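You operate a simulated robot arm through the tools that you are given. There is no shell and no other tool.

You are at the controls of a simulated two-armed robot. One attempt, no reset.

JOB
Hold the orange bowl on the top of the fitting bench steady with one hand and put the blue spool from the top of the fitting bench in it with the other.

It is judged by the outcome, as a careful person would: the job done as asked, and still so three seconds after it is handed in. It fails if anything else is knocked over, pushed out of place, dropped, spilled or broken.

ROBOT AND FRAMES
Two 7-joint arms with two-finger parallel grippers on one trunk, on a base that moves. Base frame: it is fixed to the floor where the robot stands at the start and does not move with it; the origin is under the middle of the robot, x ahead of it, y to its left, z up. Units: m, degrees, N and s.
The left shoulder is at the start at [0.022, 0.101, 1.444], the right one opposite. Each reaches about 0.627 m from its shoulder. Payload 2.4 kg a hand.
The TCP of each hand is the grasp point between the finger pads, 0.024 m short of the fingertips. In the tool frame z runs along the fingers and y along their closing line. Largest opening 0.068 m; finger width 0.017, thickness 0.01; the body of the gripper, 0.04 by 0.07 m, starts 0.041 m behind the TCP.
Orientation is told as [roll, pitch, yaw] about the base's x, y, z axes, in that order, counted from this pose: with the fingers straight down and closing along the base's y, the tool's x points along the base's -x, its y along +y and its z along -z.

CONTROLS
- The arms move only by the tool servo_tool. It takes "left_steps", "right_steps" or both (then of equal length, played together; a hand with none holds still); each is a list of rows, each an object (a shift or turn left out is 0, a gripper value left out holds the last) with "dp": the shift along the base's x, y, z in units of 40 mm (1.0 is 40 mm), a list of three; "delta_rot": the turn, a rotation vector about the base's x, y, z in units of 5 degrees (1.0 is 5 degrees), a list of three; "jaw": the closure, from 0 (fully open) to 1 (shut). In form: [{"dp": [x, y, z], "delta_rot": [rx, ry, rz], "jaw": jaw}, ...]. A call has 1 to 20 rows; each row shifts and turns the commanded pose from where the row before left it. A call with a number of a shift or a turn outside -1 to 1 is refused whole. A row lasts 0.2 s, in which the tool goes at most 0.05 m and 8.6 degrees; a call with a longer step from one row to the next is refused whole, and so is a gripper value outside its range. Where a pose cannot be reached the arm comes as near as it can. A force on the tool above 40 N (or 10 N above the force at the start of the call, whichever is more), or a blocked arm, ends the call early, and 0.2 s more pass. Each finger travels about 0.072 m/s and halts on what it meets, pressing with about 26 N; the grip force reading is that of the motor and also rises with nothing between the fingers. The clock runs only during rows and for 0.2 s after the last one: add rows that do not move to give the fingers time. The reply holds the time, the measured pose of the TCP, the force on the tool along the base axes, the opening and the grip force, in the units named above and with some noise, with the torque about the TCP (base axes, N m) and any sound that the robot's microphone picked up, and new pictures: "views" is both (left out), scene, wrist or none (wrist: the cameras of the hands that moved).
- Cameras (640 x 400 px; columns grow to the right, rows downward): "scene" is now at [0.0825, 0.0008, 1.5784]; the picture's right is [0.01, -1.00, -0.00], its down [-0.81, -0.01, -0.58] and it looks along [0.58, 0.00, -0.81] (base axes); focal length 263 px, centre (320, 200). "left" rides on the left gripper at [0.084, -0.011, -0.075] in its tool frame; the picture's right is [0.13, 0.99, 0.00], its down [-0.60, 0.08, -0.79] and it looks along [-0.79, 0.10, 0.61] (tool axes); focal length 251 px, centre (320, 200). "right" rides on the right gripper at [0.084, 0.011, -0.075] in its tool frame; the picture's right is [-0.13, 0.99, 0.00], its down [-0.60, -0.08, -0.79] and it looks along [-0.79, -0.10, 0.61] (tool axes); focal length 251 px, centre (320, 200). There is no depth. A picture from a camera that has moved, and an enlarged one, comes with that camera's place and axes in the base frame and with its lens.
- slide_trunk(by): moves the trunk up (or, below 0, down) by that many m; the arms and the scene camera ride with it, the base frame stays. It gives what a move gives, with no picture.
- roll_base(legs): drives the robot by 1 to 6 legs, each [ahead, left, turn to the left] in m, m and degrees, along the robot's own axes; the way and the turn of a leg run together, so that a leg with both is an arc; at most 1.5 m and 180 degrees a leg. The arms and the cameras ride along, it lands a little off, and it stops where it bumps. It gives what a move gives, and a new picture of the scene camera.
- head_to(pan, tilt): turns the head with the scene camera to pan (to the left, within 86 degrees either way) and tilt (down, from -29 to 69), counted from straight ahead of the robot (the tilt from the chest, where the trunk bows). It gives what a move gives, and a new picture of the scene camera.
- close_up(camera, box): a new picture of the part [left, top, right, bottom] of that camera's present view, enlarged. It takes no simulated time.
- sign_off(): hands the job in; it is judged then, once.

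Nothing tells you exact positions but the pictures and the camera data. Unless the task says otherwise, let go and move clear before handing in.

The tools are called by a JSON object that holds its "api" and its "payload". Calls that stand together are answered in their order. servo_tool: Moves the arms, as the interface text tells. Its arguments: {"type":"object","properties":{"left_steps":{"type":"array","items":{"type":"object","properties":{"dp":{"type":"array","items":{"type":"number"}},"delta_rot":{"type":"array","items":{"type":"number"}},"jaw":{"type":"number"}}}},"right_steps":{"type":"array","items":{"type":"object","properties":{"dp":{"type":"array","items":{"type":"number"}},"delta_rot":{"type":"array","items":{"type":"number"}},"jaw":{"type":"number"}}}},"views":{"type":"string","enum":["both","scene","wrist","none"]}},"required":[]} The other tools are called the same way: slide_trunk (by) moves the trunk up or down; roll_base (legs) drives the base; head_to (pan, tilt) turns the head that bears the scene camera; close_up (camera, box) takes an enlarged picture of a part of a camera's view; sign_off () hands the job in.

At the start:

```text
time: 0.0
left_tcp_pos: [0.3149, 0.0856, 1.1239]
left_ee_rot: [0.1, 0.0, 0.1]
left_ft_force: [0.3, -0.1, 0.4]
left_ft_torque: [0.01, -0.01, 0.05]
left_grip_width: 0.0679
left_gripper_force: 0.1
right_tcp_pos: [0.3314, -0.1787, 1.1675]
right_ee_rot: [0.0, 0.1, 0.0]
right_ft_force: [-0.6, 0.3, 0.6]
right_ft_torque: [-0.03, 0.0, 0.02]
right_grip_width: 0.068
right_gripper_force: 0.1
trunk travel left (down, up): [-0.657, 0.193]
robot x, y, heading: [-0.0041, -0.0002, 0.1]
head pan, tilt (commanded): [0.4, 54.3]
```

scene: 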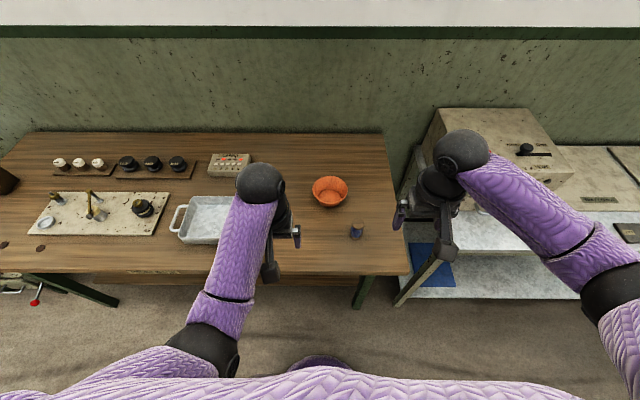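
right: 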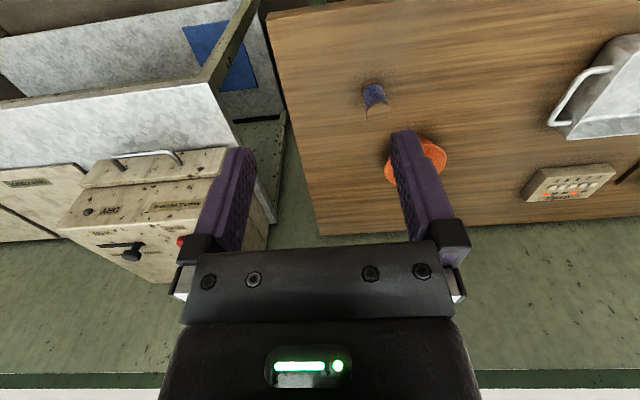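
left: 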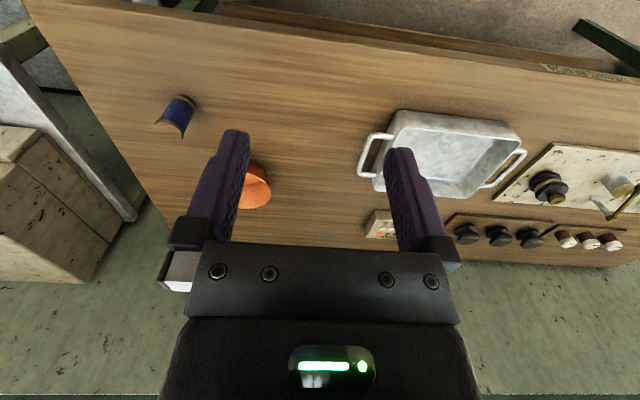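

The orange bowl sits near the right part of the bench at about [0.63, -0.03, 0.87], and the blue spool is nearer to me at about [0.48, -0.11, 0.87]. I'll zoom in on both before moving.

{"api": "close_up", "payload": {"camera": "scene", "box": [280, 150, 400, 250]}}

{"api": "close_up", "payload": {"camera": "right", "box": [320, 60, 480, 210]}}

{"api": "close_up", "payload": {"camera": "left", "box": [130, 70, 310, 230]}}

```text
4.00 times, centred on (340, 200) of scene
camera zoom: at [0.0825, 0.0008, 1.5784], right [0.01, -1.0, 0.0], down [-0.81, -0.01, -0.58], along [0.58, 0.0, -0.81], focal length 1052 px, centre (240, 200)
```

zoom: 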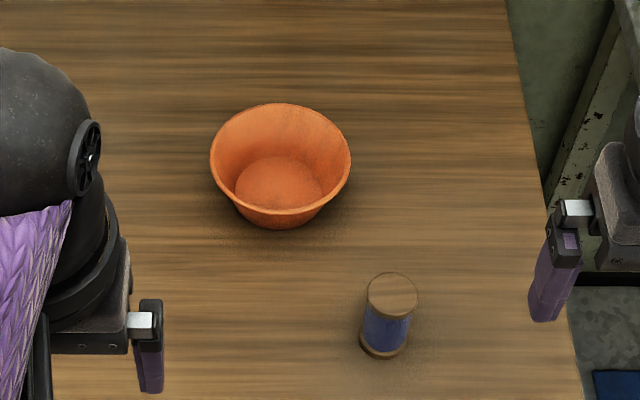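

```text
2.67 times, centred on (400, 135) of right
camera zoom: at [0.2479, -0.1672, 1.2418], right [0.13, 0.99, 0.0], down [0.6, -0.08, 0.79], along [0.79, -0.1, -0.61], focal length 670 px, centre (107, 373)
```

zoom: 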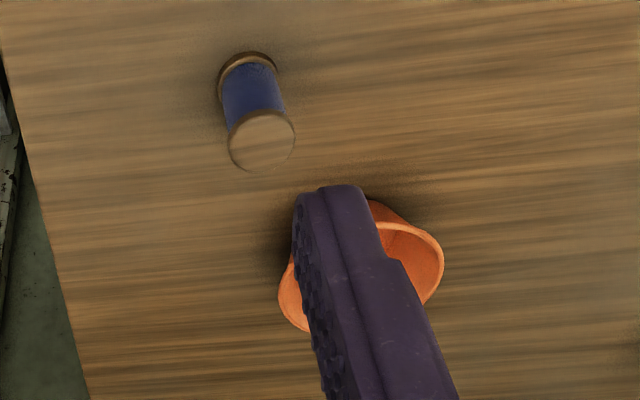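

```text
2.50 times, centred on (220, 150) of left
camera zoom: at [0.2312, 0.0735, 1.1981], right [-0.13, 0.99, 0.0], down [0.6, 0.08, 0.79], along [0.79, 0.1, -0.61], focal length 629 px, centre (570, 325)
```

zoom: 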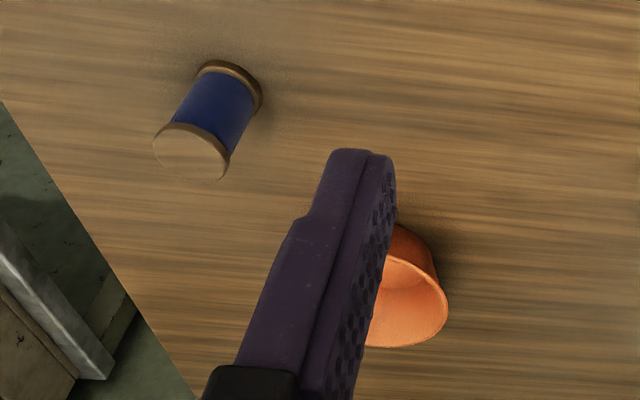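

The spool stands upright (about 37 mm across, 65 mm tall, top at z≈0.905) and the bowl is about 0.11 m across on a bench top near z≈0.84. Both are out of reach from here, so I'll tilt the head down to see how much room the base has before the bench.

{"api": "head_to", "payload": {"pan": 0, "tilt": 69}}

```text
time: 0.8
left_tcp_pos: [0.3153, 0.0858, 1.1235]
left_ee_rot: [0.0, 0.0, 0.1]
left_ft_force: [-0.9, 0.1, 0.8]
left_ft_torque: [-0.01, -0.02, 0.01]
left_grip_width: 0.0683
left_gripper_force: 0.1
right_tcp_pos: [0.331, -0.1783, 1.1687]
right_ee_rot: [-0.1, 0.0, 0.1]
right_ft_force: [-0.1, -0.5, 0.2]
right_ft_torque: [-0.04, 0.02, -0.01]
right_grip_width: 0.0682
right_gripper_force: 0.0
trunk travel left (down, up): [-0.657, 0.193]
robot x, y, heading: [-0.002, -0.0007, -0.2]
head pan, tilt (commanded): [0.0, 68.8]
camera scene: at [0.0657, 0.0003, 1.5622], right [0.0, -1.0, 0.0], down [-0.93, 0.0, -0.36], along [0.36, 0.0, -0.93], focal length 263 px, centre (320, 200)
```

scene: 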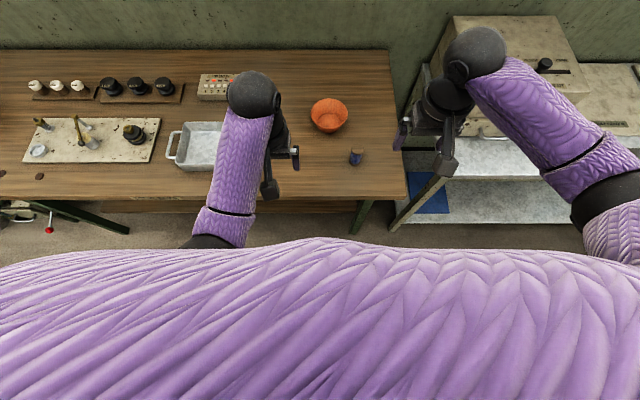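

The chest hides the base, so I'll creep forward in small legs with the hands high above the bench (edge at about x≈0.36) and check that each leg completes.

{"api": "roll_base", "payload": {"legs": [[0.07, 0.0, 0.0]]}}

```text
time: 1.8
left_tcp_pos: [0.387, 0.0854, 1.123]
left_ee_rot: [-0.1, 0.2, 0.0]
left_ft_force: [1.1, -0.5, -0.5]
left_ft_torque: [-0.01, 0.0, -0.03]
left_grip_width: 0.0681
left_gripper_force: 0.1
right_tcp_pos: [0.4032, -0.178, 1.1676]
right_ee_rot: [-0.1, 0.1, 0.1]
right_ft_force: [0.0, -0.4, 0.7]
right_ft_torque: [0.0, 0.07, 0.01]
right_grip_width: 0.0682
right_gripper_force: 0.1
trunk travel left (down, up): [-0.657, 0.193]
robot x, y, heading: [0.0724, 0.0024, 0.0]
head pan, tilt (commanded): [0.0, 68.8]
camera scene: at [0.1376, 0.0003, 1.562], right [0.0, -1.0, 0.0], down [-0.93, 0.0, -0.36], along [0.36, 0.0, -0.93], focal length 263 px, centre (320, 200)
```

scene: 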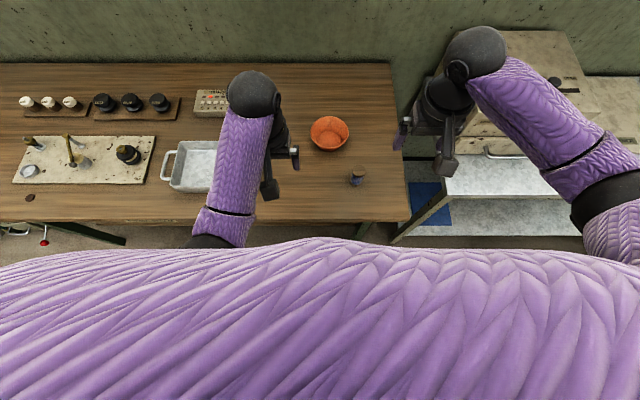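

The base moved cleanly to x=0.072. Next I'll raise both hands a little and lower the trunk 0.2 m so the arms can work over the bench.

{"api": "servo_tool", "payload": {"left_steps": [{"dp": [0, 0, 1], "jaw": 0}, {"dp": [0, 0, 1]}, {"dp": [0, 0, 0]}], "right_steps": [{"dp": [0, 0, 1], "jaw": 0}, {"dp": [0, 0, 0]}, {"dp": [0, 0, 0]}], "views": "none"}}

{"api": "slide_trunk", "payload": {"by": -0.2}}

{"api": "head_to", "payload": {"pan": 0, "tilt": 50}}

```text
time: 2.1
left_tcp_pos: [0.3955, 0.122, 1.137]
left_ee_rot: [5.0, -2.3, 2.3]
left_ft_force: [1.8, -0.1, -0.6]
left_ft_torque: [0.07, 0.03, 0.09]
left_grip_width: 0.0681
left_gripper_force: 0.0
left hand out of reach, approached as far as the arm can: row 1
right_tcp_pos: [0.4027, -0.178, 1.1832]
right_ee_rot: [0.0, 0.0, 0.1]
right_ft_force: [0.2, -0.1, 0.0]
right_ft_torque: [0.01, -0.01, -0.01]
right_grip_width: 0.0681
right_gripper_force: 0.1
trunk travel left (down, up): [-0.657, 0.193]
robot x, y, heading: [0.07, 0.0002, -0.1]
head pan, tilt (commanded): [0.0, 68.8]
stopped in row 1 (left hand): the force on the tool passed its limit at 96 N (the readings are from after the stop); the commanded pose is now the measured one
```

```text
time: 3.1
left_tcp_pos: [0.397, 0.12, 1.0623]
left_ee_rot: [4.9, -2.7, 2.0]
left_ft_force: [9.7, 1.7, -8.5]
left_ft_torque: [0.05, -0.2, 0.05]
left_grip_width: 0.0683
left_gripper_force: 0.1
right_tcp_pos: [0.4032, -0.1796, 1.108]
right_ee_rot: [-0.1, 0.0, 0.0]
right_ft_force: [-1.2, 0.3, 0.2]
right_ft_torque: [0.01, -0.01, -0.02]
right_grip_width: 0.0678
right_gripper_force: 0.0
trunk travel left (down, up): [-0.582, 0.268]
robot x, y, heading: [0.0692, -0.0016, -0.3]
head pan, tilt (commanded): [0.0, 68.8]
stopped: the force on the tool passed its limit at 44 N (the readings are from after the stop); the commanded pose is now the measured one
```

```text
time: 4.0
left_tcp_pos: [0.3964, 0.1203, 1.063]
left_ee_rot: [4.9, -2.5, 2.0]
left_ft_force: [18.0, 3.6, -12.9]
left_ft_torque: [-0.11, -0.1, -0.17]
left_grip_width: 0.0679
left_gripper_force: 0.1
right_tcp_pos: [0.4031, -0.1782, 1.1081]
right_ee_rot: [-0.1, 0.1, 0.0]
right_ft_force: [-0.2, 0.8, 0.4]
right_ft_torque: [-0.03, 0.0, -0.03]
right_grip_width: 0.0678
right_gripper_force: 0.1
trunk travel left (down, up): [-0.582, 0.268]
robot x, y, heading: [0.0671, 0.0001, 0.1]
head pan, tilt (commanded): [0.0, 50.0]
camera scene: at [0.1599, 0.0002, 1.5087], right [0.0, -1.0, 0.0], down [-0.77, 0.0, -0.64], along [0.64, 0.0, -0.77], focal length 263 px, centre (320, 200)
```

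scene: 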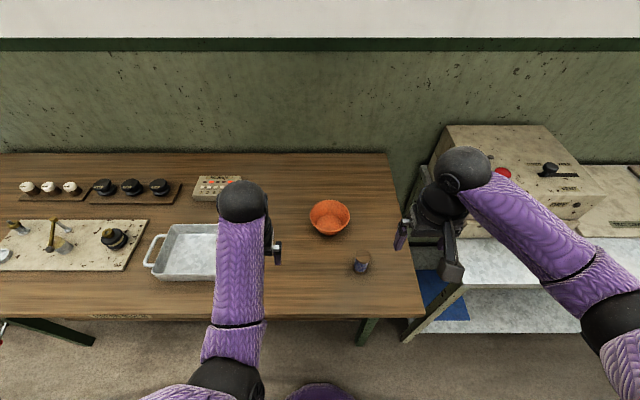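

The left arm met an unexpected limit and reads a steady force, so I'll look through the wrist cameras to find the cause before moving again.

{"api": "close_up", "payload": {"camera": "left", "box": [0, 0, 640, 400]}}

{"api": "close_up", "payload": {"camera": "right", "box": [0, 0, 640, 400]}}

{"api": "close_up", "payload": {"camera": "scene", "box": [140, 160, 300, 400]}}

```text
1.00 times, centred on (320, 200) of left (not enlarged: the box is as wide or as high as the picture)
camera zoom: at [0.3103, 0.0982, 1.132], right [-0.17, 0.98, 0.08], down [0.57, 0.03, 0.82], along [0.81, 0.18, -0.56], focal length 251 px, centre (320, 200)
```

zoom: 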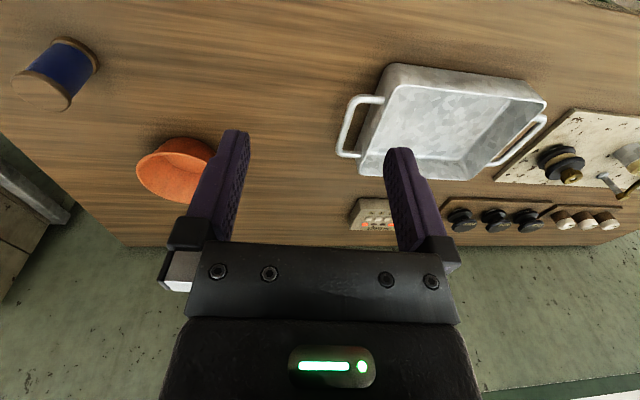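

```text
1.00 times, centred on (320, 200) of right (not enlarged: the box is as wide or as high as the picture)
camera zoom: at [0.3193, -0.168, 1.182], right [0.13, 0.99, 0.0], down [0.6, -0.08, 0.79], along [0.79, -0.1, -0.61], focal length 251 px, centre (320, 200)
```

zoom: 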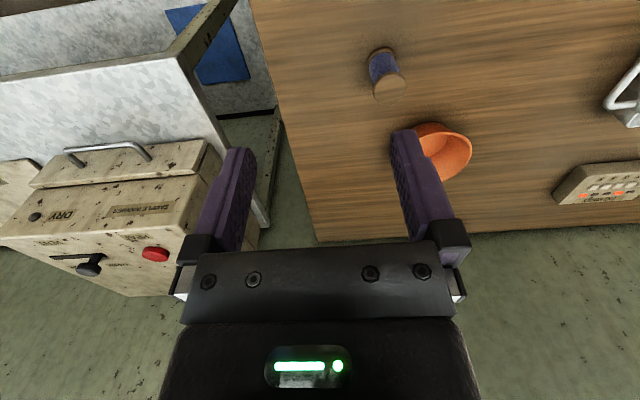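

```text
1.67 times, centred on (220, 280) of scene
camera zoom: at [0.1599, 0.0002, 1.5087], right [0.0, -1.0, 0.0], down [-0.77, 0.0, -0.64], along [0.64, 0.0, -0.77], focal length 438 px, centre (487, 67)
```

zoom: 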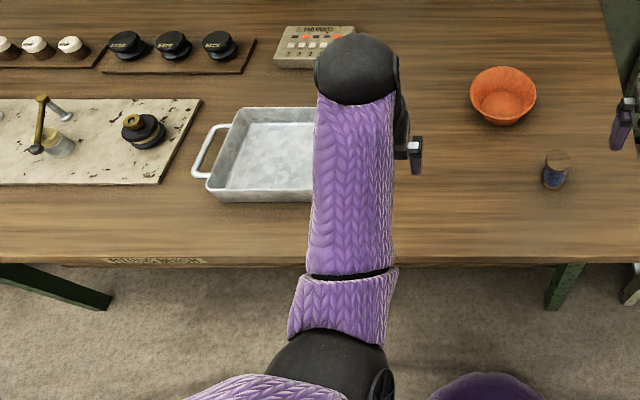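

Nothing touches the hand; the left elbow seems folded against the chest, so reaching forward should free it. I'll move the left hand ahead and slightly down, well above everything on the bench.

{"api": "servo_tool", "payload": {"left_steps": [{"dp": [0.5, 0, -0.2]}, {"dp": [0.5, 0, -0.2]}, {"dp": [0, 0, 0]}], "views": "scene"}}

```text
time: 4.8
left_tcp_pos: [0.436, 0.1177, 1.0467]
left_ee_rot: [4.6, -2.3, 1.9]
left_ft_force: [-0.1, 0.3, 0.1]
left_ft_torque: [0.03, 0.01, -0.02]
left_grip_width: 0.0682
left_gripper_force: 0.1
right_tcp_pos: [0.4033, -0.1803, 1.1082]
right_ee_rot: [-0.2, -0.1, 0.1]
right_ft_force: [0.2, -0.2, -0.6]
right_ft_torque: [0.02, 0.02, 0.01]
right_grip_width: 0.0682
right_gripper_force: 0.1
trunk travel left (down, up): [-0.582, 0.268]
robot x, y, heading: [0.067, -0.0013, 0.0]
head pan, tilt (commanded): [0.0, 50.0]
camera scene: at [0.1599, 0.0002, 1.5087], right [0.0, -1.0, 0.0], down [-0.77, 0.0, -0.64], along [0.64, 0.0, -0.77], focal length 263 px, centre (320, 200)
```

scene: 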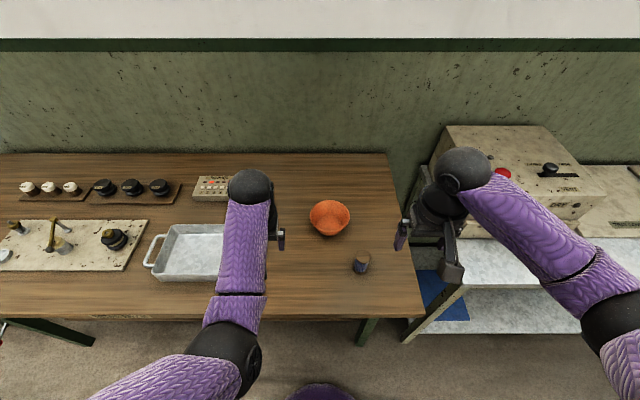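

The force is gone. I'll straighten the left hand, move both hands forward and up slightly to keep the elbows clear, then roll the base closer.

{"api": "servo_tool", "payload": {"left_steps": [{"dp": [0.5, -0.25, 0.2], "delta_rot": [-0.5, 0.2, -0.2]}, {"dp": [0.5, -0.25, 0.2], "delta_rot": [-0.5, 0.2, -0.2]}, {"dp": [0.5, -0.2, 0.2]}, {"dp": [0, 0, 0]}], "right_steps": [{"dp": [0, 0, 0.3]}, {"dp": [0, 0, 0.3]}, {"dp": [0, 0, 0.3]}, {"dp": [0, 0, 0]}], "views": "none"}}

```text
time: 5.8
left_tcp_pos: [0.4958, 0.0899, 1.0719]
left_ee_rot: [-0.2, -0.3, 0.1]
left_ft_force: [0.0, 0.3, -0.1]
left_ft_torque: [0.01, 0.04, -0.01]
left_grip_width: 0.0679
left_gripper_force: 0.1
right_tcp_pos: [0.4007, -0.178, 1.1445]
right_ee_rot: [-0.2, 0.0, 0.0]
right_ft_force: [0.1, 0.4, 0.0]
right_ft_torque: [-0.02, 0.0, -0.01]
right_grip_width: 0.0681
right_gripper_force: 0.2
trunk travel left (down, up): [-0.582, 0.268]
robot x, y, heading: [0.0693, -0.0021, -0.1]
head pan, tilt (commanded): [0.0, 50.0]
```

Both arms are free and moving normally. Rolling forward another 0.07 m; the base front should then be at about x≈0.32, still short of the bench edge.

{"api": "roll_base", "payload": {"legs": [[0.07, 0.0, 0.0]]}}

```text
time: 6.8
left_tcp_pos: [0.5667, 0.0908, 1.0714]
left_ee_rot: [-0.3, -0.3, 0.1]
left_ft_force: [0.0, 0.4, -0.6]
left_ft_torque: [0.03, 0.02, -0.02]
left_grip_width: 0.0682
left_gripper_force: 0.1
right_tcp_pos: [0.4726, -0.1775, 1.1449]
right_ee_rot: [-0.1, 0.2, 0.1]
right_ft_force: [-0.1, -0.1, 0.0]
right_ft_torque: [-0.02, 0.05, 0.03]
right_grip_width: 0.0682
right_gripper_force: 0.0
trunk travel left (down, up): [-0.582, 0.268]
robot x, y, heading: [0.1391, -0.0004, 0.1]
head pan, tilt (commanded): [0.0, 50.0]
camera scene: at [0.2307, 0.0003, 1.5086], right [0.0, -1.0, 0.0], down [-0.77, 0.0, -0.64], along [0.64, 0.0, -0.77], focal length 263 px, centre (320, 200)
```

scene: 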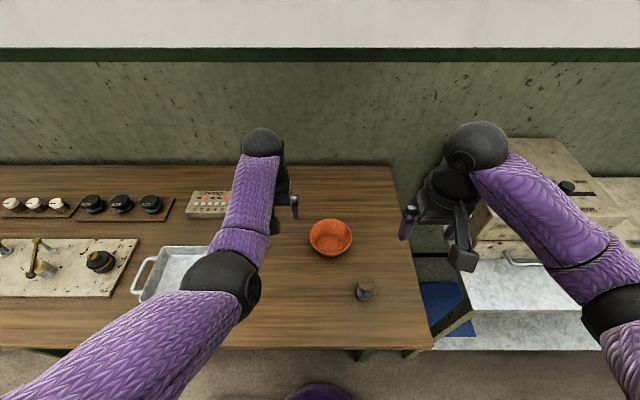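

Clear so far. Lowering the trunk 0.12 m leaves the left fingertips at about 0.927 (beside the bowl) and the right ones at about 1.0.

{"api": "slide_trunk", "payload": {"by": -0.12}}

{"api": "head_to", "payload": {"pan": 0, "tilt": 55}}

{"api": "close_up", "payload": {"camera": "scene", "box": [260, 150, 420, 250]}}

{"api": "close_up", "payload": {"camera": "left", "box": [0, 0, 640, 400]}}

{"api": "close_up", "payload": {"camera": "right", "box": [0, 0, 640, 400]}}

```text
time: 8.3
left_tcp_pos: [0.5652, 0.0904, 0.9516]
left_ee_rot: [-0.2, -0.4, 0.2]
left_ft_force: [-0.8, -0.1, -0.5]
left_ft_torque: [0.01, -0.02, 0.01]
left_grip_width: 0.0681
left_gripper_force: 0.2
right_tcp_pos: [0.471, -0.1781, 1.024]
right_ee_rot: [-0.1, 0.0, 0.0]
right_ft_force: [-0.6, -0.1, 0.6]
right_ft_torque: [0.01, -0.01, 0.04]
right_grip_width: 0.0683
right_gripper_force: 0.0
trunk travel left (down, up): [-0.462, 0.388]
robot x, y, heading: [0.1378, 0.0012, 0.0]
head pan, tilt (commanded): [0.0, 50.0]
```

```text
time: 8.9
left_tcp_pos: [0.5662, 0.0899, 0.9522]
left_ee_rot: [-0.2, -0.2, 0.1]
left_ft_force: [0.2, -0.4, 0.1]
left_ft_torque: [-0.01, -0.01, 0.0]
left_grip_width: 0.0679
left_gripper_force: 0.1
right_tcp_pos: [0.4703, -0.178, 1.0247]
right_ee_rot: [0.0, -0.1, 0.1]
right_ft_force: [0.0, 0.2, -0.2]
right_ft_torque: [-0.04, 0.01, -0.03]
right_grip_width: 0.0682
right_gripper_force: 0.1
trunk travel left (down, up): [-0.462, 0.388]
robot x, y, heading: [0.1384, 0.0001, 0.2]
head pan, tilt (commanded): [0.0, 55.0]
camera scene: at [0.2335, 0.0004, 1.3819], right [0.0, -1.0, 0.0], down [-0.82, 0.0, -0.57], along [0.57, 0.0, -0.82], focal length 263 px, centre (320, 200)
```

scene: 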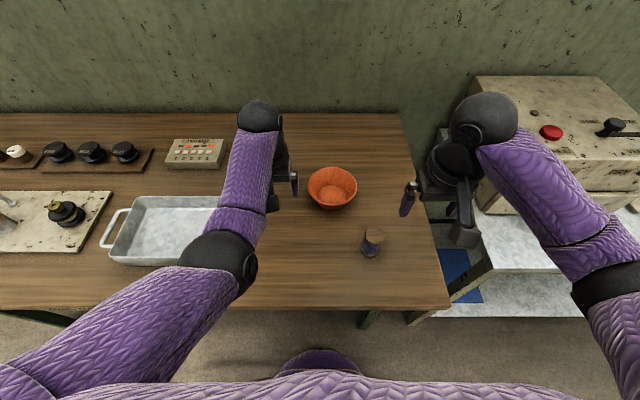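

```text
4.00 times, centred on (340, 200) of scene
camera zoom: at [0.2335, 0.0004, 1.3819], right [0.0, -1.0, 0.0], down [-0.82, 0.0, -0.57], along [0.57, 0.0, -0.82], focal length 1052 px, centre (240, 200)
```

zoom: 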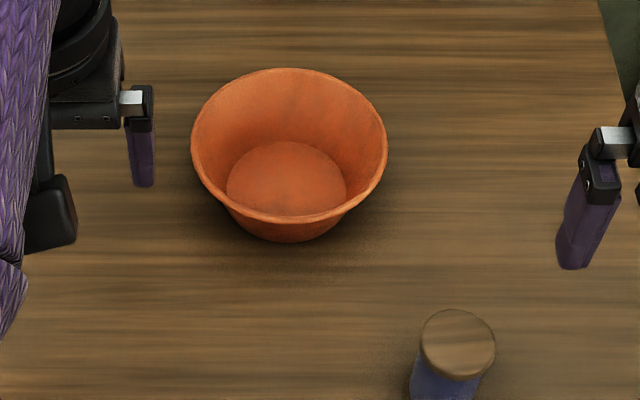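

```text
1.00 times, centred on (320, 200) of left (not enlarged: the box is as wide or as high as the picture)
camera zoom: at [0.481, 0.0792, 1.026], right [-0.13, 0.99, 0.0], down [0.6, 0.08, 0.8], along [0.79, 0.1, -0.6], focal length 251 px, centre (320, 200)
```

zoom: 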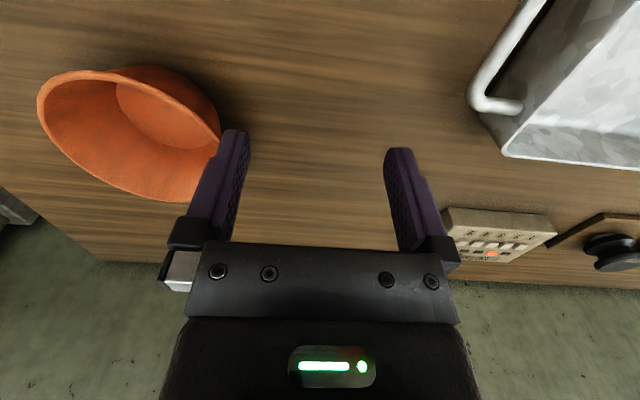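

```text
1.00 times, centred on (320, 200) of right (not enlarged: the box is as wide or as high as the picture)
camera zoom: at [0.3875, -0.1674, 1.0988], right [0.13, 0.99, 0.0], down [0.6, -0.08, 0.79], along [0.79, -0.1, -0.61], focal length 251 px, centre (320, 200)
```

zoom: 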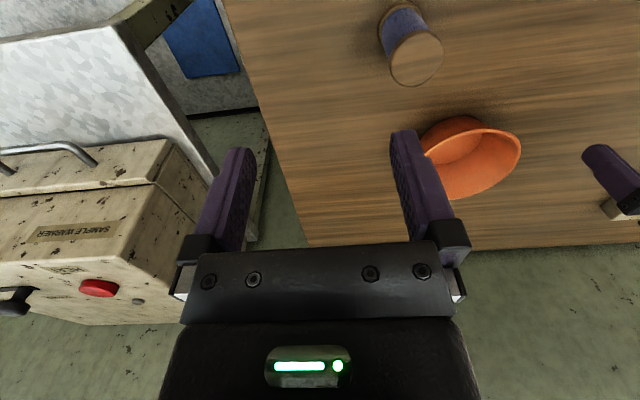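

The bowl rim is centred at about [0.618, -0.028] with radius 0.057 at z≈0.89, and the spool top is at [0.478, -0.109, 0.905]. I'll turn the right hand by 90° so its fingers close along x (leaving room for the left hand later) while moving above the spool.

{"api": "servo_tool", "payload": {"right_steps": [{"dp": [0.01, 0.095, 0], "delta_rot": [0, 0, 1], "jaw": 0}, {"dp": [0.01, 0.095, 0], "delta_rot": [0, 0, 1]}, {"dp": [0.01, 0.095, 0], "delta_rot": [0, 0, 1]}, {"dp": [0.01, 0.095, 0], "delta_rot": [0, 0, 1]}, {"dp": [0.01, 0.095, 0], "delta_rot": [0, 0, 1]}, {"dp": [0.01, 0.095, 0], "delta_rot": [0, 0, 1]}, {"dp": [0.01, 0.095, 0], "delta_rot": [0, 0, 1]}, {"dp": [0.01, 0.095, 0], "delta_rot": [0, 0, 1]}, {"dp": [0.01, 0.095, 0], "delta_rot": [0, 0, 1]}, {"dp": [0.01, 0.095, 0], "delta_rot": [0, 0, 1]}, {"dp": [0.01, 0.095, 0], "delta_rot": [0, 0, 1]}, {"dp": [0.01, 0.095, 0], "delta_rot": [0, 0, 1]}], "views": "both"}}

```text
time: 11.5
left_tcp_pos: [0.5651, 0.0912, 0.9516]
left_ee_rot: [-0.2, -0.3, 0.1]
left_ft_force: [0.4, 0.3, 0.8]
left_ft_torque: [0.01, 0.01, 0.01]
left_grip_width: 0.0678
left_gripper_force: 0.2
right_tcp_pos: [0.4739, -0.1338, 1.0258]
right_ee_rot: [0.0, -0.1, 60.2]
right_ft_force: [-1.1, 0.9, 0.0]
right_ft_torque: [0.0, -0.01, -0.02]
right_grip_width: 0.0679
right_gripper_force: 0.1
trunk travel left (down, up): [-0.462, 0.388]
robot x, y, heading: [0.1369, -0.0008, 0.3]
head pan, tilt (commanded): [0.0, 55.0]
camera scene: at [0.2335, 0.0004, 1.3818], right [0.0, -1.0, 0.0], down [-0.82, 0.0, -0.57], along [0.57, 0.0, -0.82], focal length 263 px, centre (320, 200)
camera right: at [0.4238, -0.2002, 1.0985], right [-0.8, 0.61, 0.0], down [0.37, 0.49, 0.79], along [0.48, 0.63, -0.61], focal length 251 px, centre (320, 200)
```

scene: 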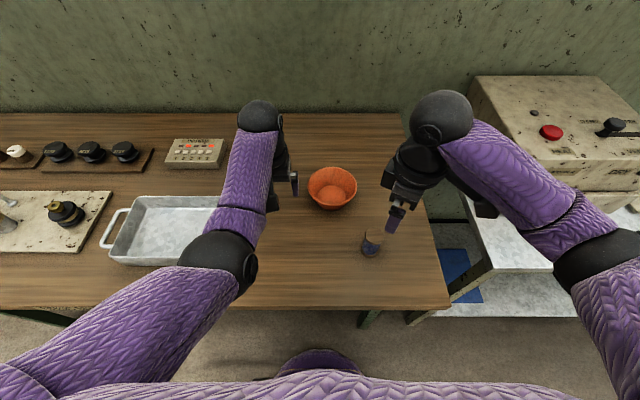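
right: 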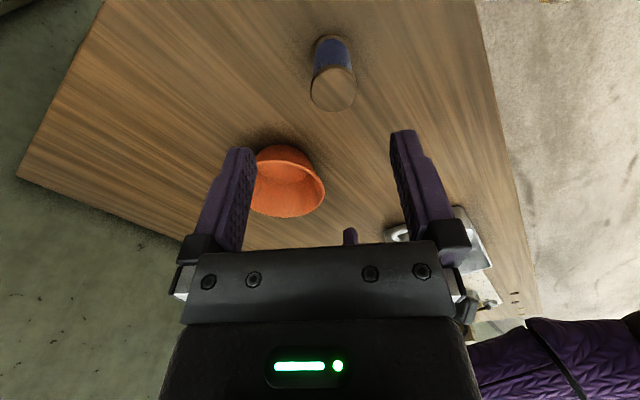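

The turn is going well and the right camera confirms the spool at about [0.478, -0.110]. I'll finish the turn to 90° and centre above it.

{"api": "servo_tool", "payload": {"right_steps": [{"dp": [0.02, 0.1, 0], "delta_rot": [0, 0, 1]}, {"dp": [0.02, 0.1, 0], "delta_rot": [0, 0, 1]}, {"dp": [0.02, 0.1, 0], "delta_rot": [0, 0, 1]}, {"dp": [0.02, 0.1, 0], "delta_rot": [0, 0, 1]}, {"dp": [0.02, 0.1, 0], "delta_rot": [0, 0, 1]}, {"dp": [0.0, 0.1, 0], "delta_rot": [0, 0, 1]}, {"dp": [0, 0, -0.5]}, {"dp": [0, 0, 0]}], "views": "both"}}

```text
time: 13.3
left_tcp_pos: [0.5656, 0.0914, 0.9515]
left_ee_rot: [-0.2, -0.3, 0.1]
left_ft_force: [0.3, -0.3, 0.3]
left_ft_torque: [0.03, -0.05, -0.01]
left_grip_width: 0.0678
left_gripper_force: 0.0
right_tcp_pos: [0.478, -0.1089, 1.0053]
right_ee_rot: [-0.1, -0.1, 90.1]
right_ft_force: [0.3, -0.1, -0.8]
right_ft_torque: [-0.01, 0.06, 0.0]
right_grip_width: 0.068
right_gripper_force: 0.1
trunk travel left (down, up): [-0.462, 0.388]
robot x, y, heading: [0.1405, -0.0005, 0.5]
head pan, tilt (commanded): [0.0, 55.0]
camera scene: at [0.2335, 0.0004, 1.3819], right [0.0, -1.0, 0.0], down [-0.82, 0.0, -0.57], along [0.57, 0.0, -0.82], focal length 263 px, centre (320, 200)
camera right: at [0.4681, -0.1938, 1.0793], right [-0.99, 0.13, 0.0], down [0.08, 0.6, 0.79], along [0.1, 0.79, -0.61], focal length 251 px, centre (320, 200)
```

scene: 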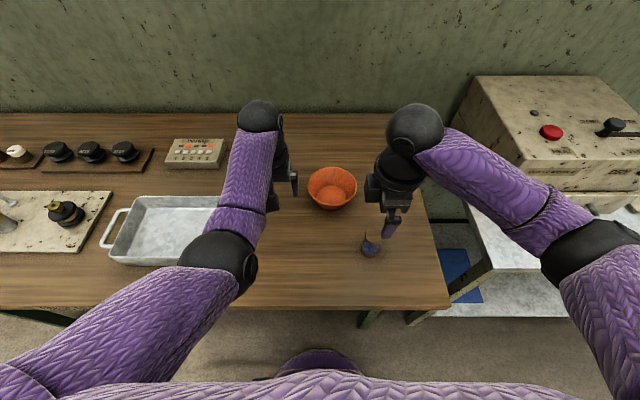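
right: 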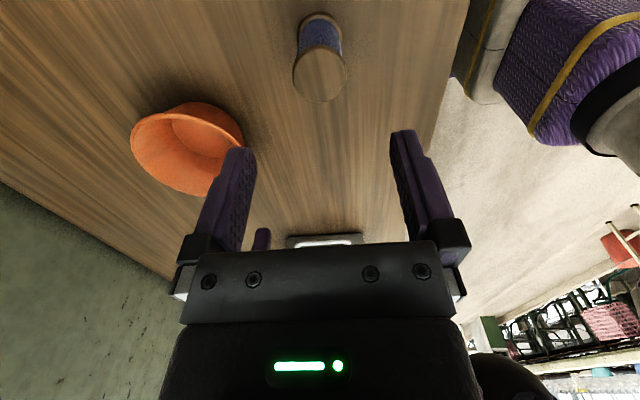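

The right hand is centred above the spool. I'll lower until the tips are just above its top and check the straddle.

{"api": "servo_tool", "payload": {"right_steps": [{"dp": [0, 0, -0.5]}, {"dp": [0, 0, -0.5]}, {"dp": [0, 0, -0.5]}, {"dp": [0, 0, -0.25]}, {"dp": [0, 0, 0]}], "views": "both"}}

{"api": "close_up", "payload": {"camera": "scene", "box": [320, 180, 440, 270]}}

```text
time: 14.5
left_tcp_pos: [0.5645, 0.0903, 0.9524]
left_ee_rot: [-0.2, -0.4, 0.1]
left_ft_force: [0.5, 0.2, 0.4]
left_ft_torque: [0.02, -0.03, 0.0]
left_grip_width: 0.0678
left_gripper_force: 0.1
right_tcp_pos: [0.4797, -0.1101, 0.9331]
right_ee_rot: [-0.2, 0.0, 90.0]
right_ft_force: [-0.3, -0.8, 0.5]
right_ft_torque: [-0.03, 0.01, 0.0]
right_grip_width: 0.0679
right_gripper_force: 0.1
trunk travel left (down, up): [-0.462, 0.388]
robot x, y, heading: [0.1421, -0.0004, 0.1]
head pan, tilt (commanded): [0.0, 55.0]
camera scene: at [0.2335, 0.0004, 1.3819], right [0.0, -1.0, 0.0], down [-0.82, 0.0, -0.57], along [0.57, 0.0, -0.82], focal length 263 px, centre (320, 200)
camera right: at [0.469, -0.1943, 1.0073], right [-0.99, 0.13, 0.0], down [0.08, 0.6, 0.79], along [0.1, 0.79, -0.61], focal length 251 px, centre (320, 200)
```

scene: 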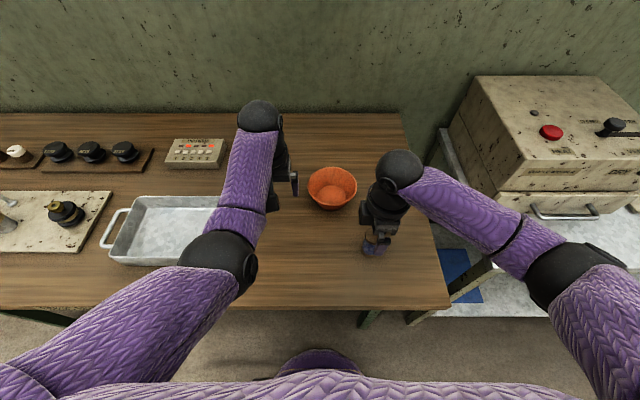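
right: 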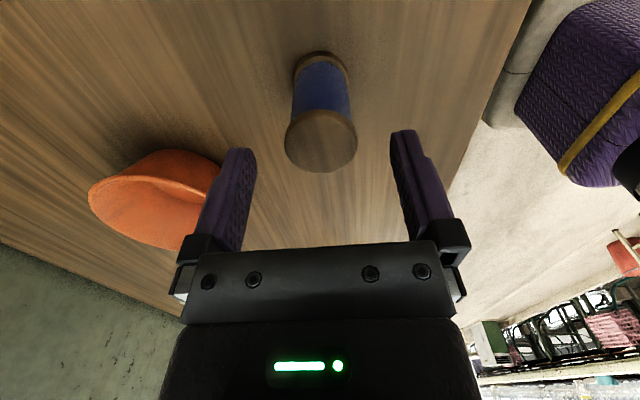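

```text
4.44 times, centred on (380, 225) of scene
camera zoom: at [0.2335, 0.0004, 1.3819], right [0.0, -1.0, 0.0], down [-0.82, 0.0, -0.57], along [0.57, 0.0, -0.82], focal length 1169 px, centre (53, 89)
```

zoom: 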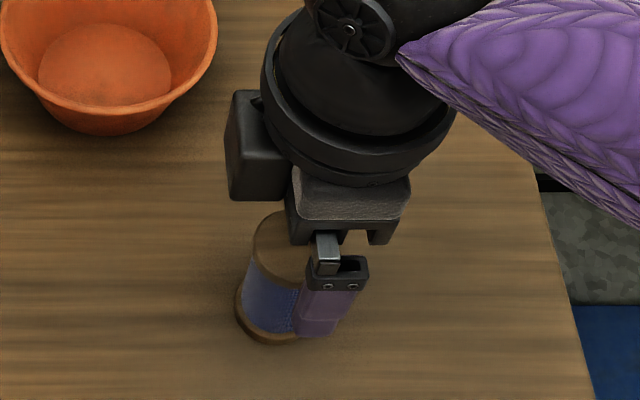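

The spool is well centred. There is a housing on the +y side of this hand that could crowd the left hand over the bowl, so I'll lean the right hand 25° outward (fingers toward +y) before descending; the spool will still be gripped upright.

{"api": "servo_tool", "payload": {"right_steps": [{"dp": [0, 0, 0.1], "delta_rot": [1, 0, 0]}, {"dp": [0, 0, 0], "delta_rot": [1, 0, 0]}, {"dp": [0, 0, 0], "delta_rot": [1, 0, 0]}, {"dp": [0, 0, 0], "delta_rot": [1, 0, 0]}, {"dp": [0, 0, 0], "delta_rot": [1, 0, 0]}, {"dp": [0, 0, 0]}], "views": "both"}}

{"api": "close_up", "payload": {"camera": "scene", "box": [320, 180, 440, 270]}}

```text
time: 15.9
left_tcp_pos: [0.565, 0.0905, 0.9519]
left_ee_rot: [-0.1, -0.4, 0.1]
left_ft_force: [0.0, -0.3, -0.2]
left_ft_torque: [0.01, 0.02, 0.0]
left_grip_width: 0.068
left_gripper_force: 0.1
right_tcp_pos: [0.4792, -0.1099, 0.9395]
right_ee_rot: [-0.1, -25.0, 90.0]
right_ft_force: [-0.2, 0.8, -0.6]
right_ft_torque: [-0.03, 0.0, 0.03]
right_grip_width: 0.0679
right_gripper_force: 0.1
trunk travel left (down, up): [-0.462, 0.388]
robot x, y, heading: [0.1389, -0.0038, -0.0]
head pan, tilt (commanded): [0.0, 55.0]
camera scene: at [0.2335, 0.0004, 1.3819], right [0.0, -1.0, 0.0], down [-0.82, 0.0, -0.57], along [0.57, 0.0, -0.82], focal length 263 px, centre (320, 200)
camera right: at [0.4694, -0.2174, 0.9702], right [-0.99, 0.12, 0.05], down [0.08, 0.21, 0.97], along [0.1, 0.97, -0.22], focal length 251 px, centre (320, 200)
```

scene: 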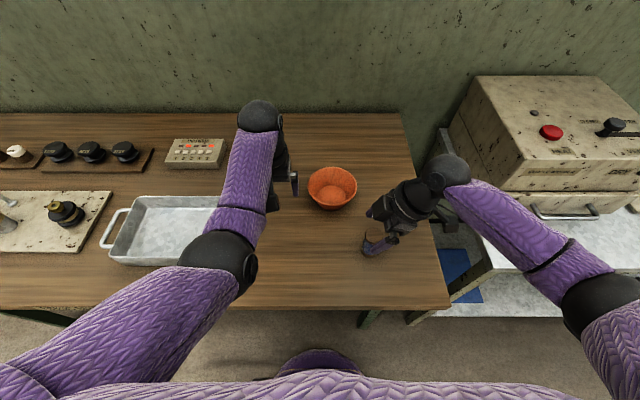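
right: 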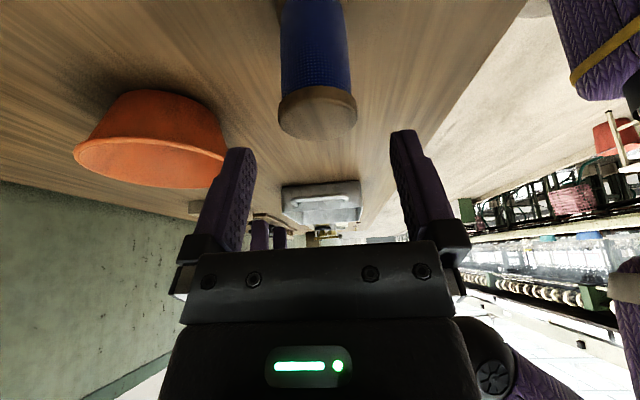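

```text
4.44 times, centred on (380, 225) of scene
camera zoom: at [0.2335, 0.0004, 1.3819], right [0.0, -1.0, 0.0], down [-0.82, 0.0, -0.57], along [0.57, 0.0, -0.82], focal length 1169 px, centre (53, 89)
```

zoom: 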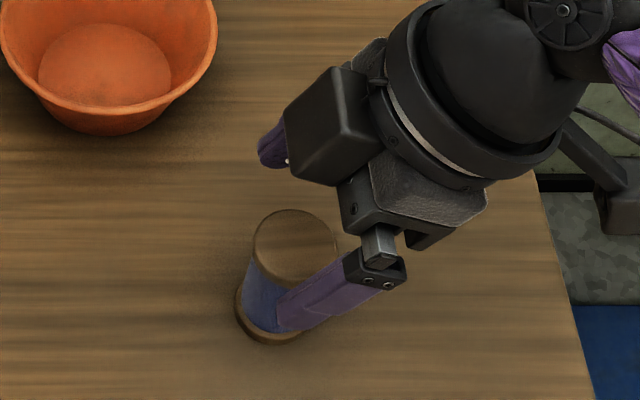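

Good clearance all round. Now lowering to grip height (TCP z≈0.884) around the spool.

{"api": "servo_tool", "payload": {"right_steps": [{"dp": [0, 0, -0.3]}, {"dp": [0, 0, -0.3]}, {"dp": [0, 0, -0.3]}, {"dp": [0, 0, -0.3]}, {"dp": [0, 0, -0.19]}, {"dp": [0, 0, 0]}], "views": "both"}}

{"api": "close_up", "payload": {"camera": "scene", "box": [320, 180, 440, 270]}}

```text
time: 17.3
left_tcp_pos: [0.5657, 0.0913, 0.9506]
left_ee_rot: [-0.2, -0.3, 0.1]
left_ft_force: [-1.3, 0.9, 0.1]
left_ft_torque: [-0.03, 0.01, 0.01]
left_grip_width: 0.068
left_gripper_force: 0.1
right_tcp_pos: [0.4804, -0.1083, 0.8826]
right_ee_rot: [-0.2, -25.0, 90.1]
right_ft_force: [0.5, 0.1, 0.1]
right_ft_torque: [0.01, -0.02, -0.01]
right_grip_width: 0.0681
right_gripper_force: 0.1
trunk travel left (down, up): [-0.462, 0.388]
robot x, y, heading: [0.1398, -0.0003, 0.0]
head pan, tilt (commanded): [0.0, 55.0]
camera scene: at [0.2335, 0.0004, 1.3819], right [0.0, -1.0, 0.0], down [-0.82, 0.0, -0.57], along [0.57, 0.0, -0.82], focal length 263 px, centre (320, 200)
camera right: at [0.4693, -0.216, 0.9146], right [-0.99, 0.12, 0.05], down [0.08, 0.21, 0.97], along [0.1, 0.97, -0.22], focal length 251 px, centre (320, 200)
```

scene: 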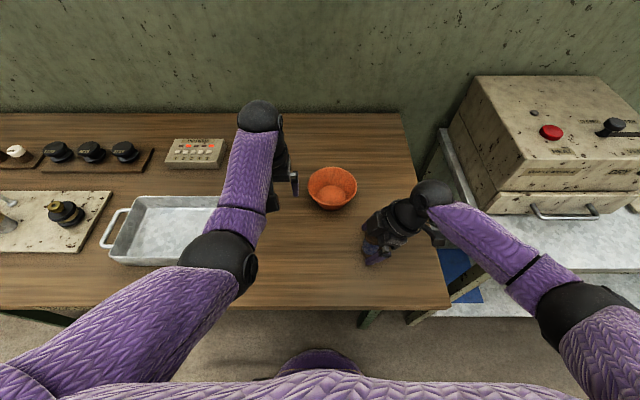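
right: 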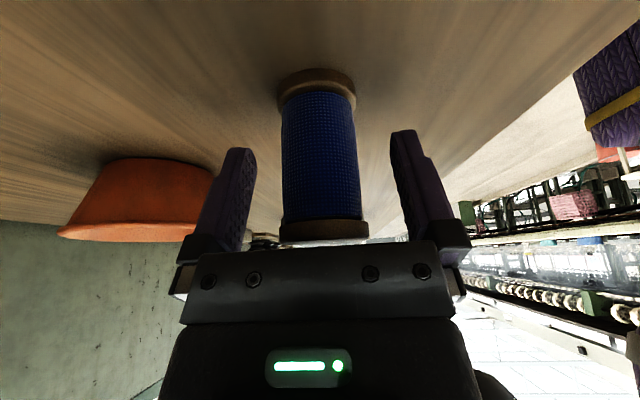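

```text
4.44 times, centred on (380, 225) of scene
camera zoom: at [0.2335, 0.0004, 1.3819], right [0.0, -1.0, 0.0], down [-0.82, 0.0, -0.57], along [0.57, 0.0, -0.82], focal length 1169 px, centre (53, 89)
```

zoom: 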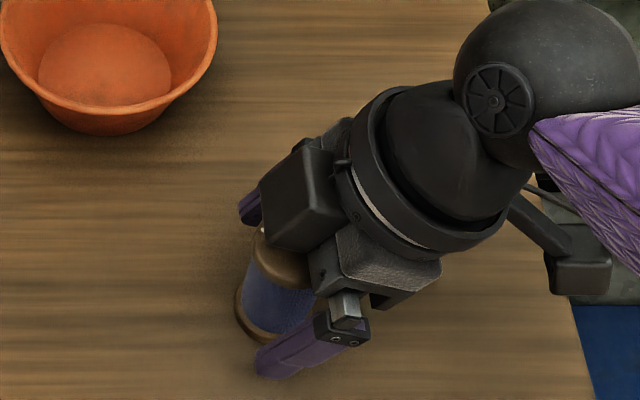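

The spool sits centrally between the fingers with no contact. A 3 mm shift to +y for better pad cover, then close.

{"api": "servo_tool", "payload": {"right_steps": [{"dp": [-0.02, 0.08, 0]}, {"dp": [0, 0, 0], "jaw": 0.4}, {"dp": [0, 0, 0], "jaw": 0.4}, {"dp": [0, 0, 0], "jaw": 1}, {"dp": [0, 0, 0], "jaw": 1}, {"dp": [0, 0, 0], "jaw": 1}], "views": "both"}}

{"api": "close_up", "payload": {"camera": "scene", "box": [320, 180, 440, 270]}}

```text
time: 18.7
left_tcp_pos: [0.5662, 0.091, 0.9517]
left_ee_rot: [-0.2, -0.3, 0.0]
left_ft_force: [0.2, 1.1, -0.5]
left_ft_torque: [0.01, 0.0, -0.01]
left_grip_width: 0.0681
left_gripper_force: 0.0
right_tcp_pos: [0.4783, -0.1059, 0.8831]
right_ee_rot: [-0.1, -25.0, 89.9]
right_ft_force: [0.1, 0.2, 0.2]
right_ft_torque: [0.06, -0.01, -0.01]
right_grip_width: 0.0366
right_gripper_force: 26.0
trunk travel left (down, up): [-0.462, 0.388]
robot x, y, heading: [0.1417, 0.0025, 0.2]
head pan, tilt (commanded): [0.0, 55.0]
camera scene: at [0.2335, 0.0004, 1.3819], right [0.0, -1.0, 0.0], down [-0.82, 0.0, -0.57], along [0.57, 0.0, -0.82], focal length 263 px, centre (320, 200)
camera right: at [0.4687, -0.2134, 0.9145], right [-0.99, 0.12, 0.05], down [0.08, 0.21, 0.97], along [0.1, 0.97, -0.22], focal length 251 px, centre (320, 200)
```

scene: 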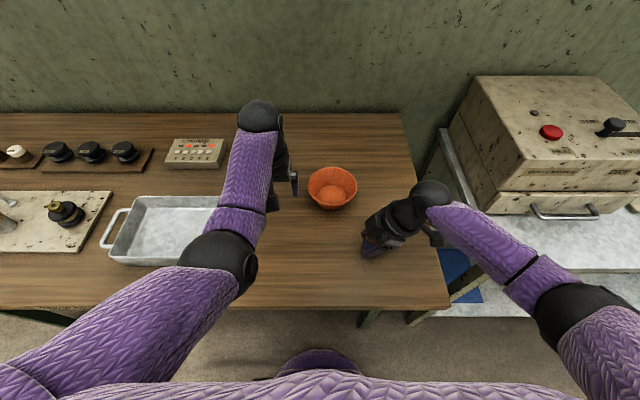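
right: 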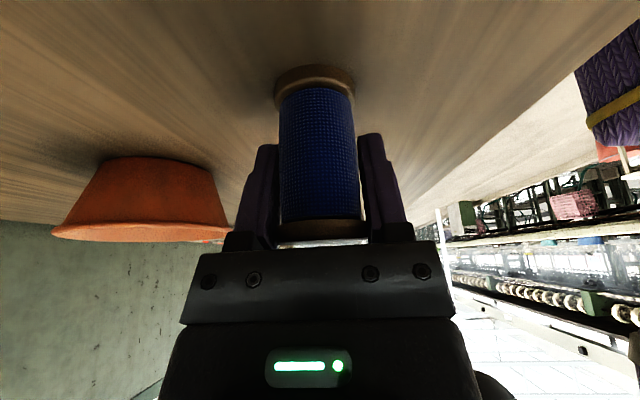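

```text
4.44 times, centred on (380, 225) of scene
camera zoom: at [0.2335, 0.0004, 1.3819], right [0.0, -1.0, 0.0], down [-0.82, 0.0, -0.57], along [0.57, 0.0, -0.82], focal length 1169 px, centre (53, 89)
```

zoom: 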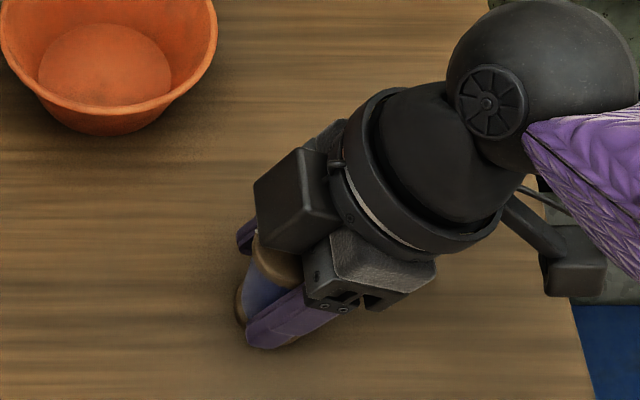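

Gripped at 36.6 mm with 26 N, spool still upright. Lifting gently.

{"api": "servo_tool", "payload": {"right_steps": [{"dp": [0, 0, 0.15]}, {"dp": [0, 0, 0.3]}, {"dp": [0, 0, 0.5]}, {"dp": [0, 0, 0.5]}, {"dp": [0, 0, 0.5]}, {"dp": [0, 0, 0.5]}, {"dp": [0, 0, 0]}], "views": "both"}}

```text
time: 20.3
left_tcp_pos: [0.5655, 0.091, 0.9519]
left_ee_rot: [-0.3, -0.3, 0.1]
left_ft_force: [-0.7, -1.2, -0.1]
left_ft_torque: [0.02, 0.01, 0.0]
left_grip_width: 0.068
left_gripper_force: 0.1
right_tcp_pos: [0.4795, -0.104, 0.9804]
right_ee_rot: [-0.1, -25.1, 90.1]
right_ft_force: [0.2, 0.6, -0.7]
right_ft_torque: [-0.01, -0.05, 0.01]
right_grip_width: 0.037
right_gripper_force: 26.1
trunk travel left (down, up): [-0.462, 0.388]
robot x, y, heading: [0.141, 0.0023, 0.1]
head pan, tilt (commanded): [0.0, 55.0]
camera scene: at [0.2336, 0.0003, 1.3818], right [0.0, -1.0, 0.0], down [-0.82, 0.0, -0.57], along [0.57, 0.0, -0.82], focal length 263 px, centre (320, 200)
camera right: at [0.4685, -0.2134, 1.0122], right [-0.99, 0.12, 0.05], down [0.08, 0.21, 0.97], along [0.1, 0.97, -0.22], focal length 251 px, centre (320, 200)
```

scene: 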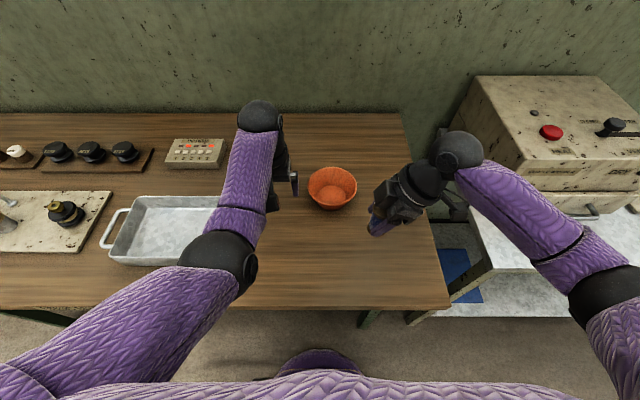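
right: 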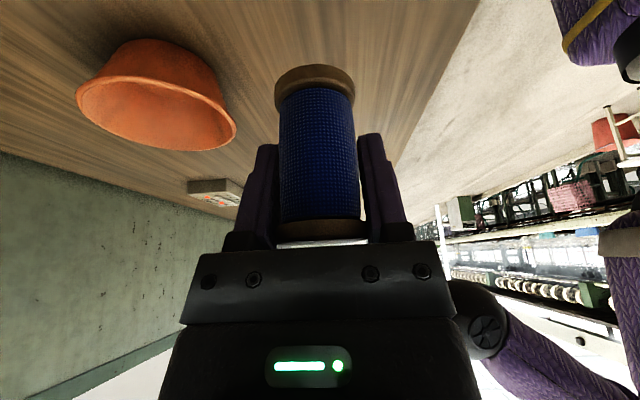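

The spool is secure. Before lowering the trunk and rolling closer to bring the bowl into comfortable reach, I'll raise both hands and take the spool a bit outward.

{"api": "servo_tool", "payload": {"left_steps": [{"dp": [0, 0, 0.5]}, {"dp": [0, 0, 0.5]}, {"dp": [0, 0, 0.5]}, {"dp": [0, 0, 0.5]}, {"dp": [0, 0, 0]}], "right_steps": [{"dp": [0, -0.35, 0.45]}, {"dp": [0, -0.35, 0.45]}, {"dp": [0, -0.35, 0.45]}, {"dp": [0, -0.35, 0.45]}, {"dp": [0, 0, 0]}], "views": "scene"}}

```text
time: 21.2
left_tcp_pos: [0.5693, 0.0925, 1.0104]
left_ee_rot: [-0.4, -1.2, 1.1]
left_ft_force: [0.5, 0.6, -0.9]
left_ft_torque: [-0.02, 0.05, 0.01]
left_grip_width: 0.0682
left_gripper_force: 0.0
right_tcp_pos: [0.4802, -0.1463, 1.0335]
right_ee_rot: [-0.1, -25.0, 90.1]
right_ft_force: [0.6, 1.0, -0.3]
right_ft_torque: [0.03, 0.02, 0.02]
right_grip_width: 0.0369
right_gripper_force: 25.6
trunk travel left (down, up): [-0.462, 0.388]
robot x, y, heading: [0.1388, 0.0036, -0.1]
head pan, tilt (commanded): [0.0, 55.0]
stopped in row 4 (left hand): the force on the tool passed its limit at 101 N (the readings are from after the stop); the commanded pose is now the measured one
camera scene: at [0.2336, 0.0003, 1.3818], right [0.0, -1.0, 0.0], down [-0.82, 0.0, -0.57], along [0.57, 0.0, -0.82], focal length 263 px, centre (320, 200)
```

scene: 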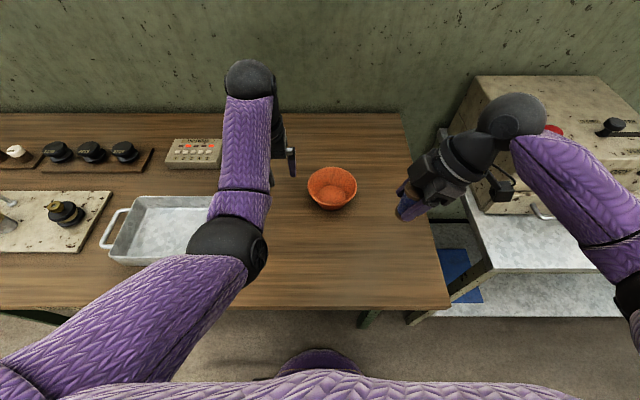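

The left hand was stopped at z≈1.01: its camera bracket evidently meets its own forearm when the hand is that high relative to the shoulder, so I'll keep it lower. I'll check the base and bench-leg clearance before rolling closer.

{"api": "close_up", "payload": {"camera": "scene", "box": [240, 290, 460, 400]}}

{"api": "close_up", "payload": {"camera": "left", "box": [0, 0, 640, 400]}}

```text
2.91 times, centred on (350, 345) of scene
camera zoom: at [0.2336, 0.0003, 1.3818], right [0.0, -1.0, 0.0], down [-0.82, 0.0, -0.57], along [0.57, 0.0, -0.82], focal length 765 px, centre (233, -222)
```

zoom: 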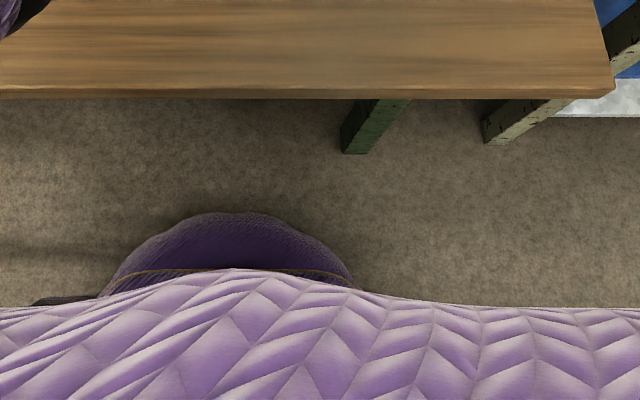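

```text
1.00 times, centred on (320, 200) of left (not enlarged: the box is as wide or as high as the picture)
camera zoom: at [0.4835, 0.0787, 1.0843], right [-0.15, 0.99, -0.01], down [0.59, 0.1, 0.81], along [0.8, 0.12, -0.59], focal length 251 px, centre (320, 200)
```

zoom: 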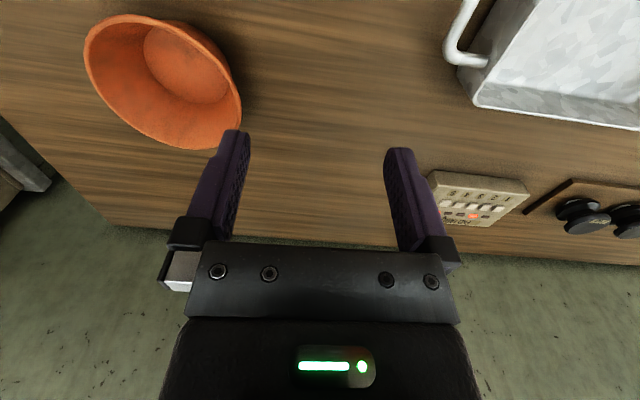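

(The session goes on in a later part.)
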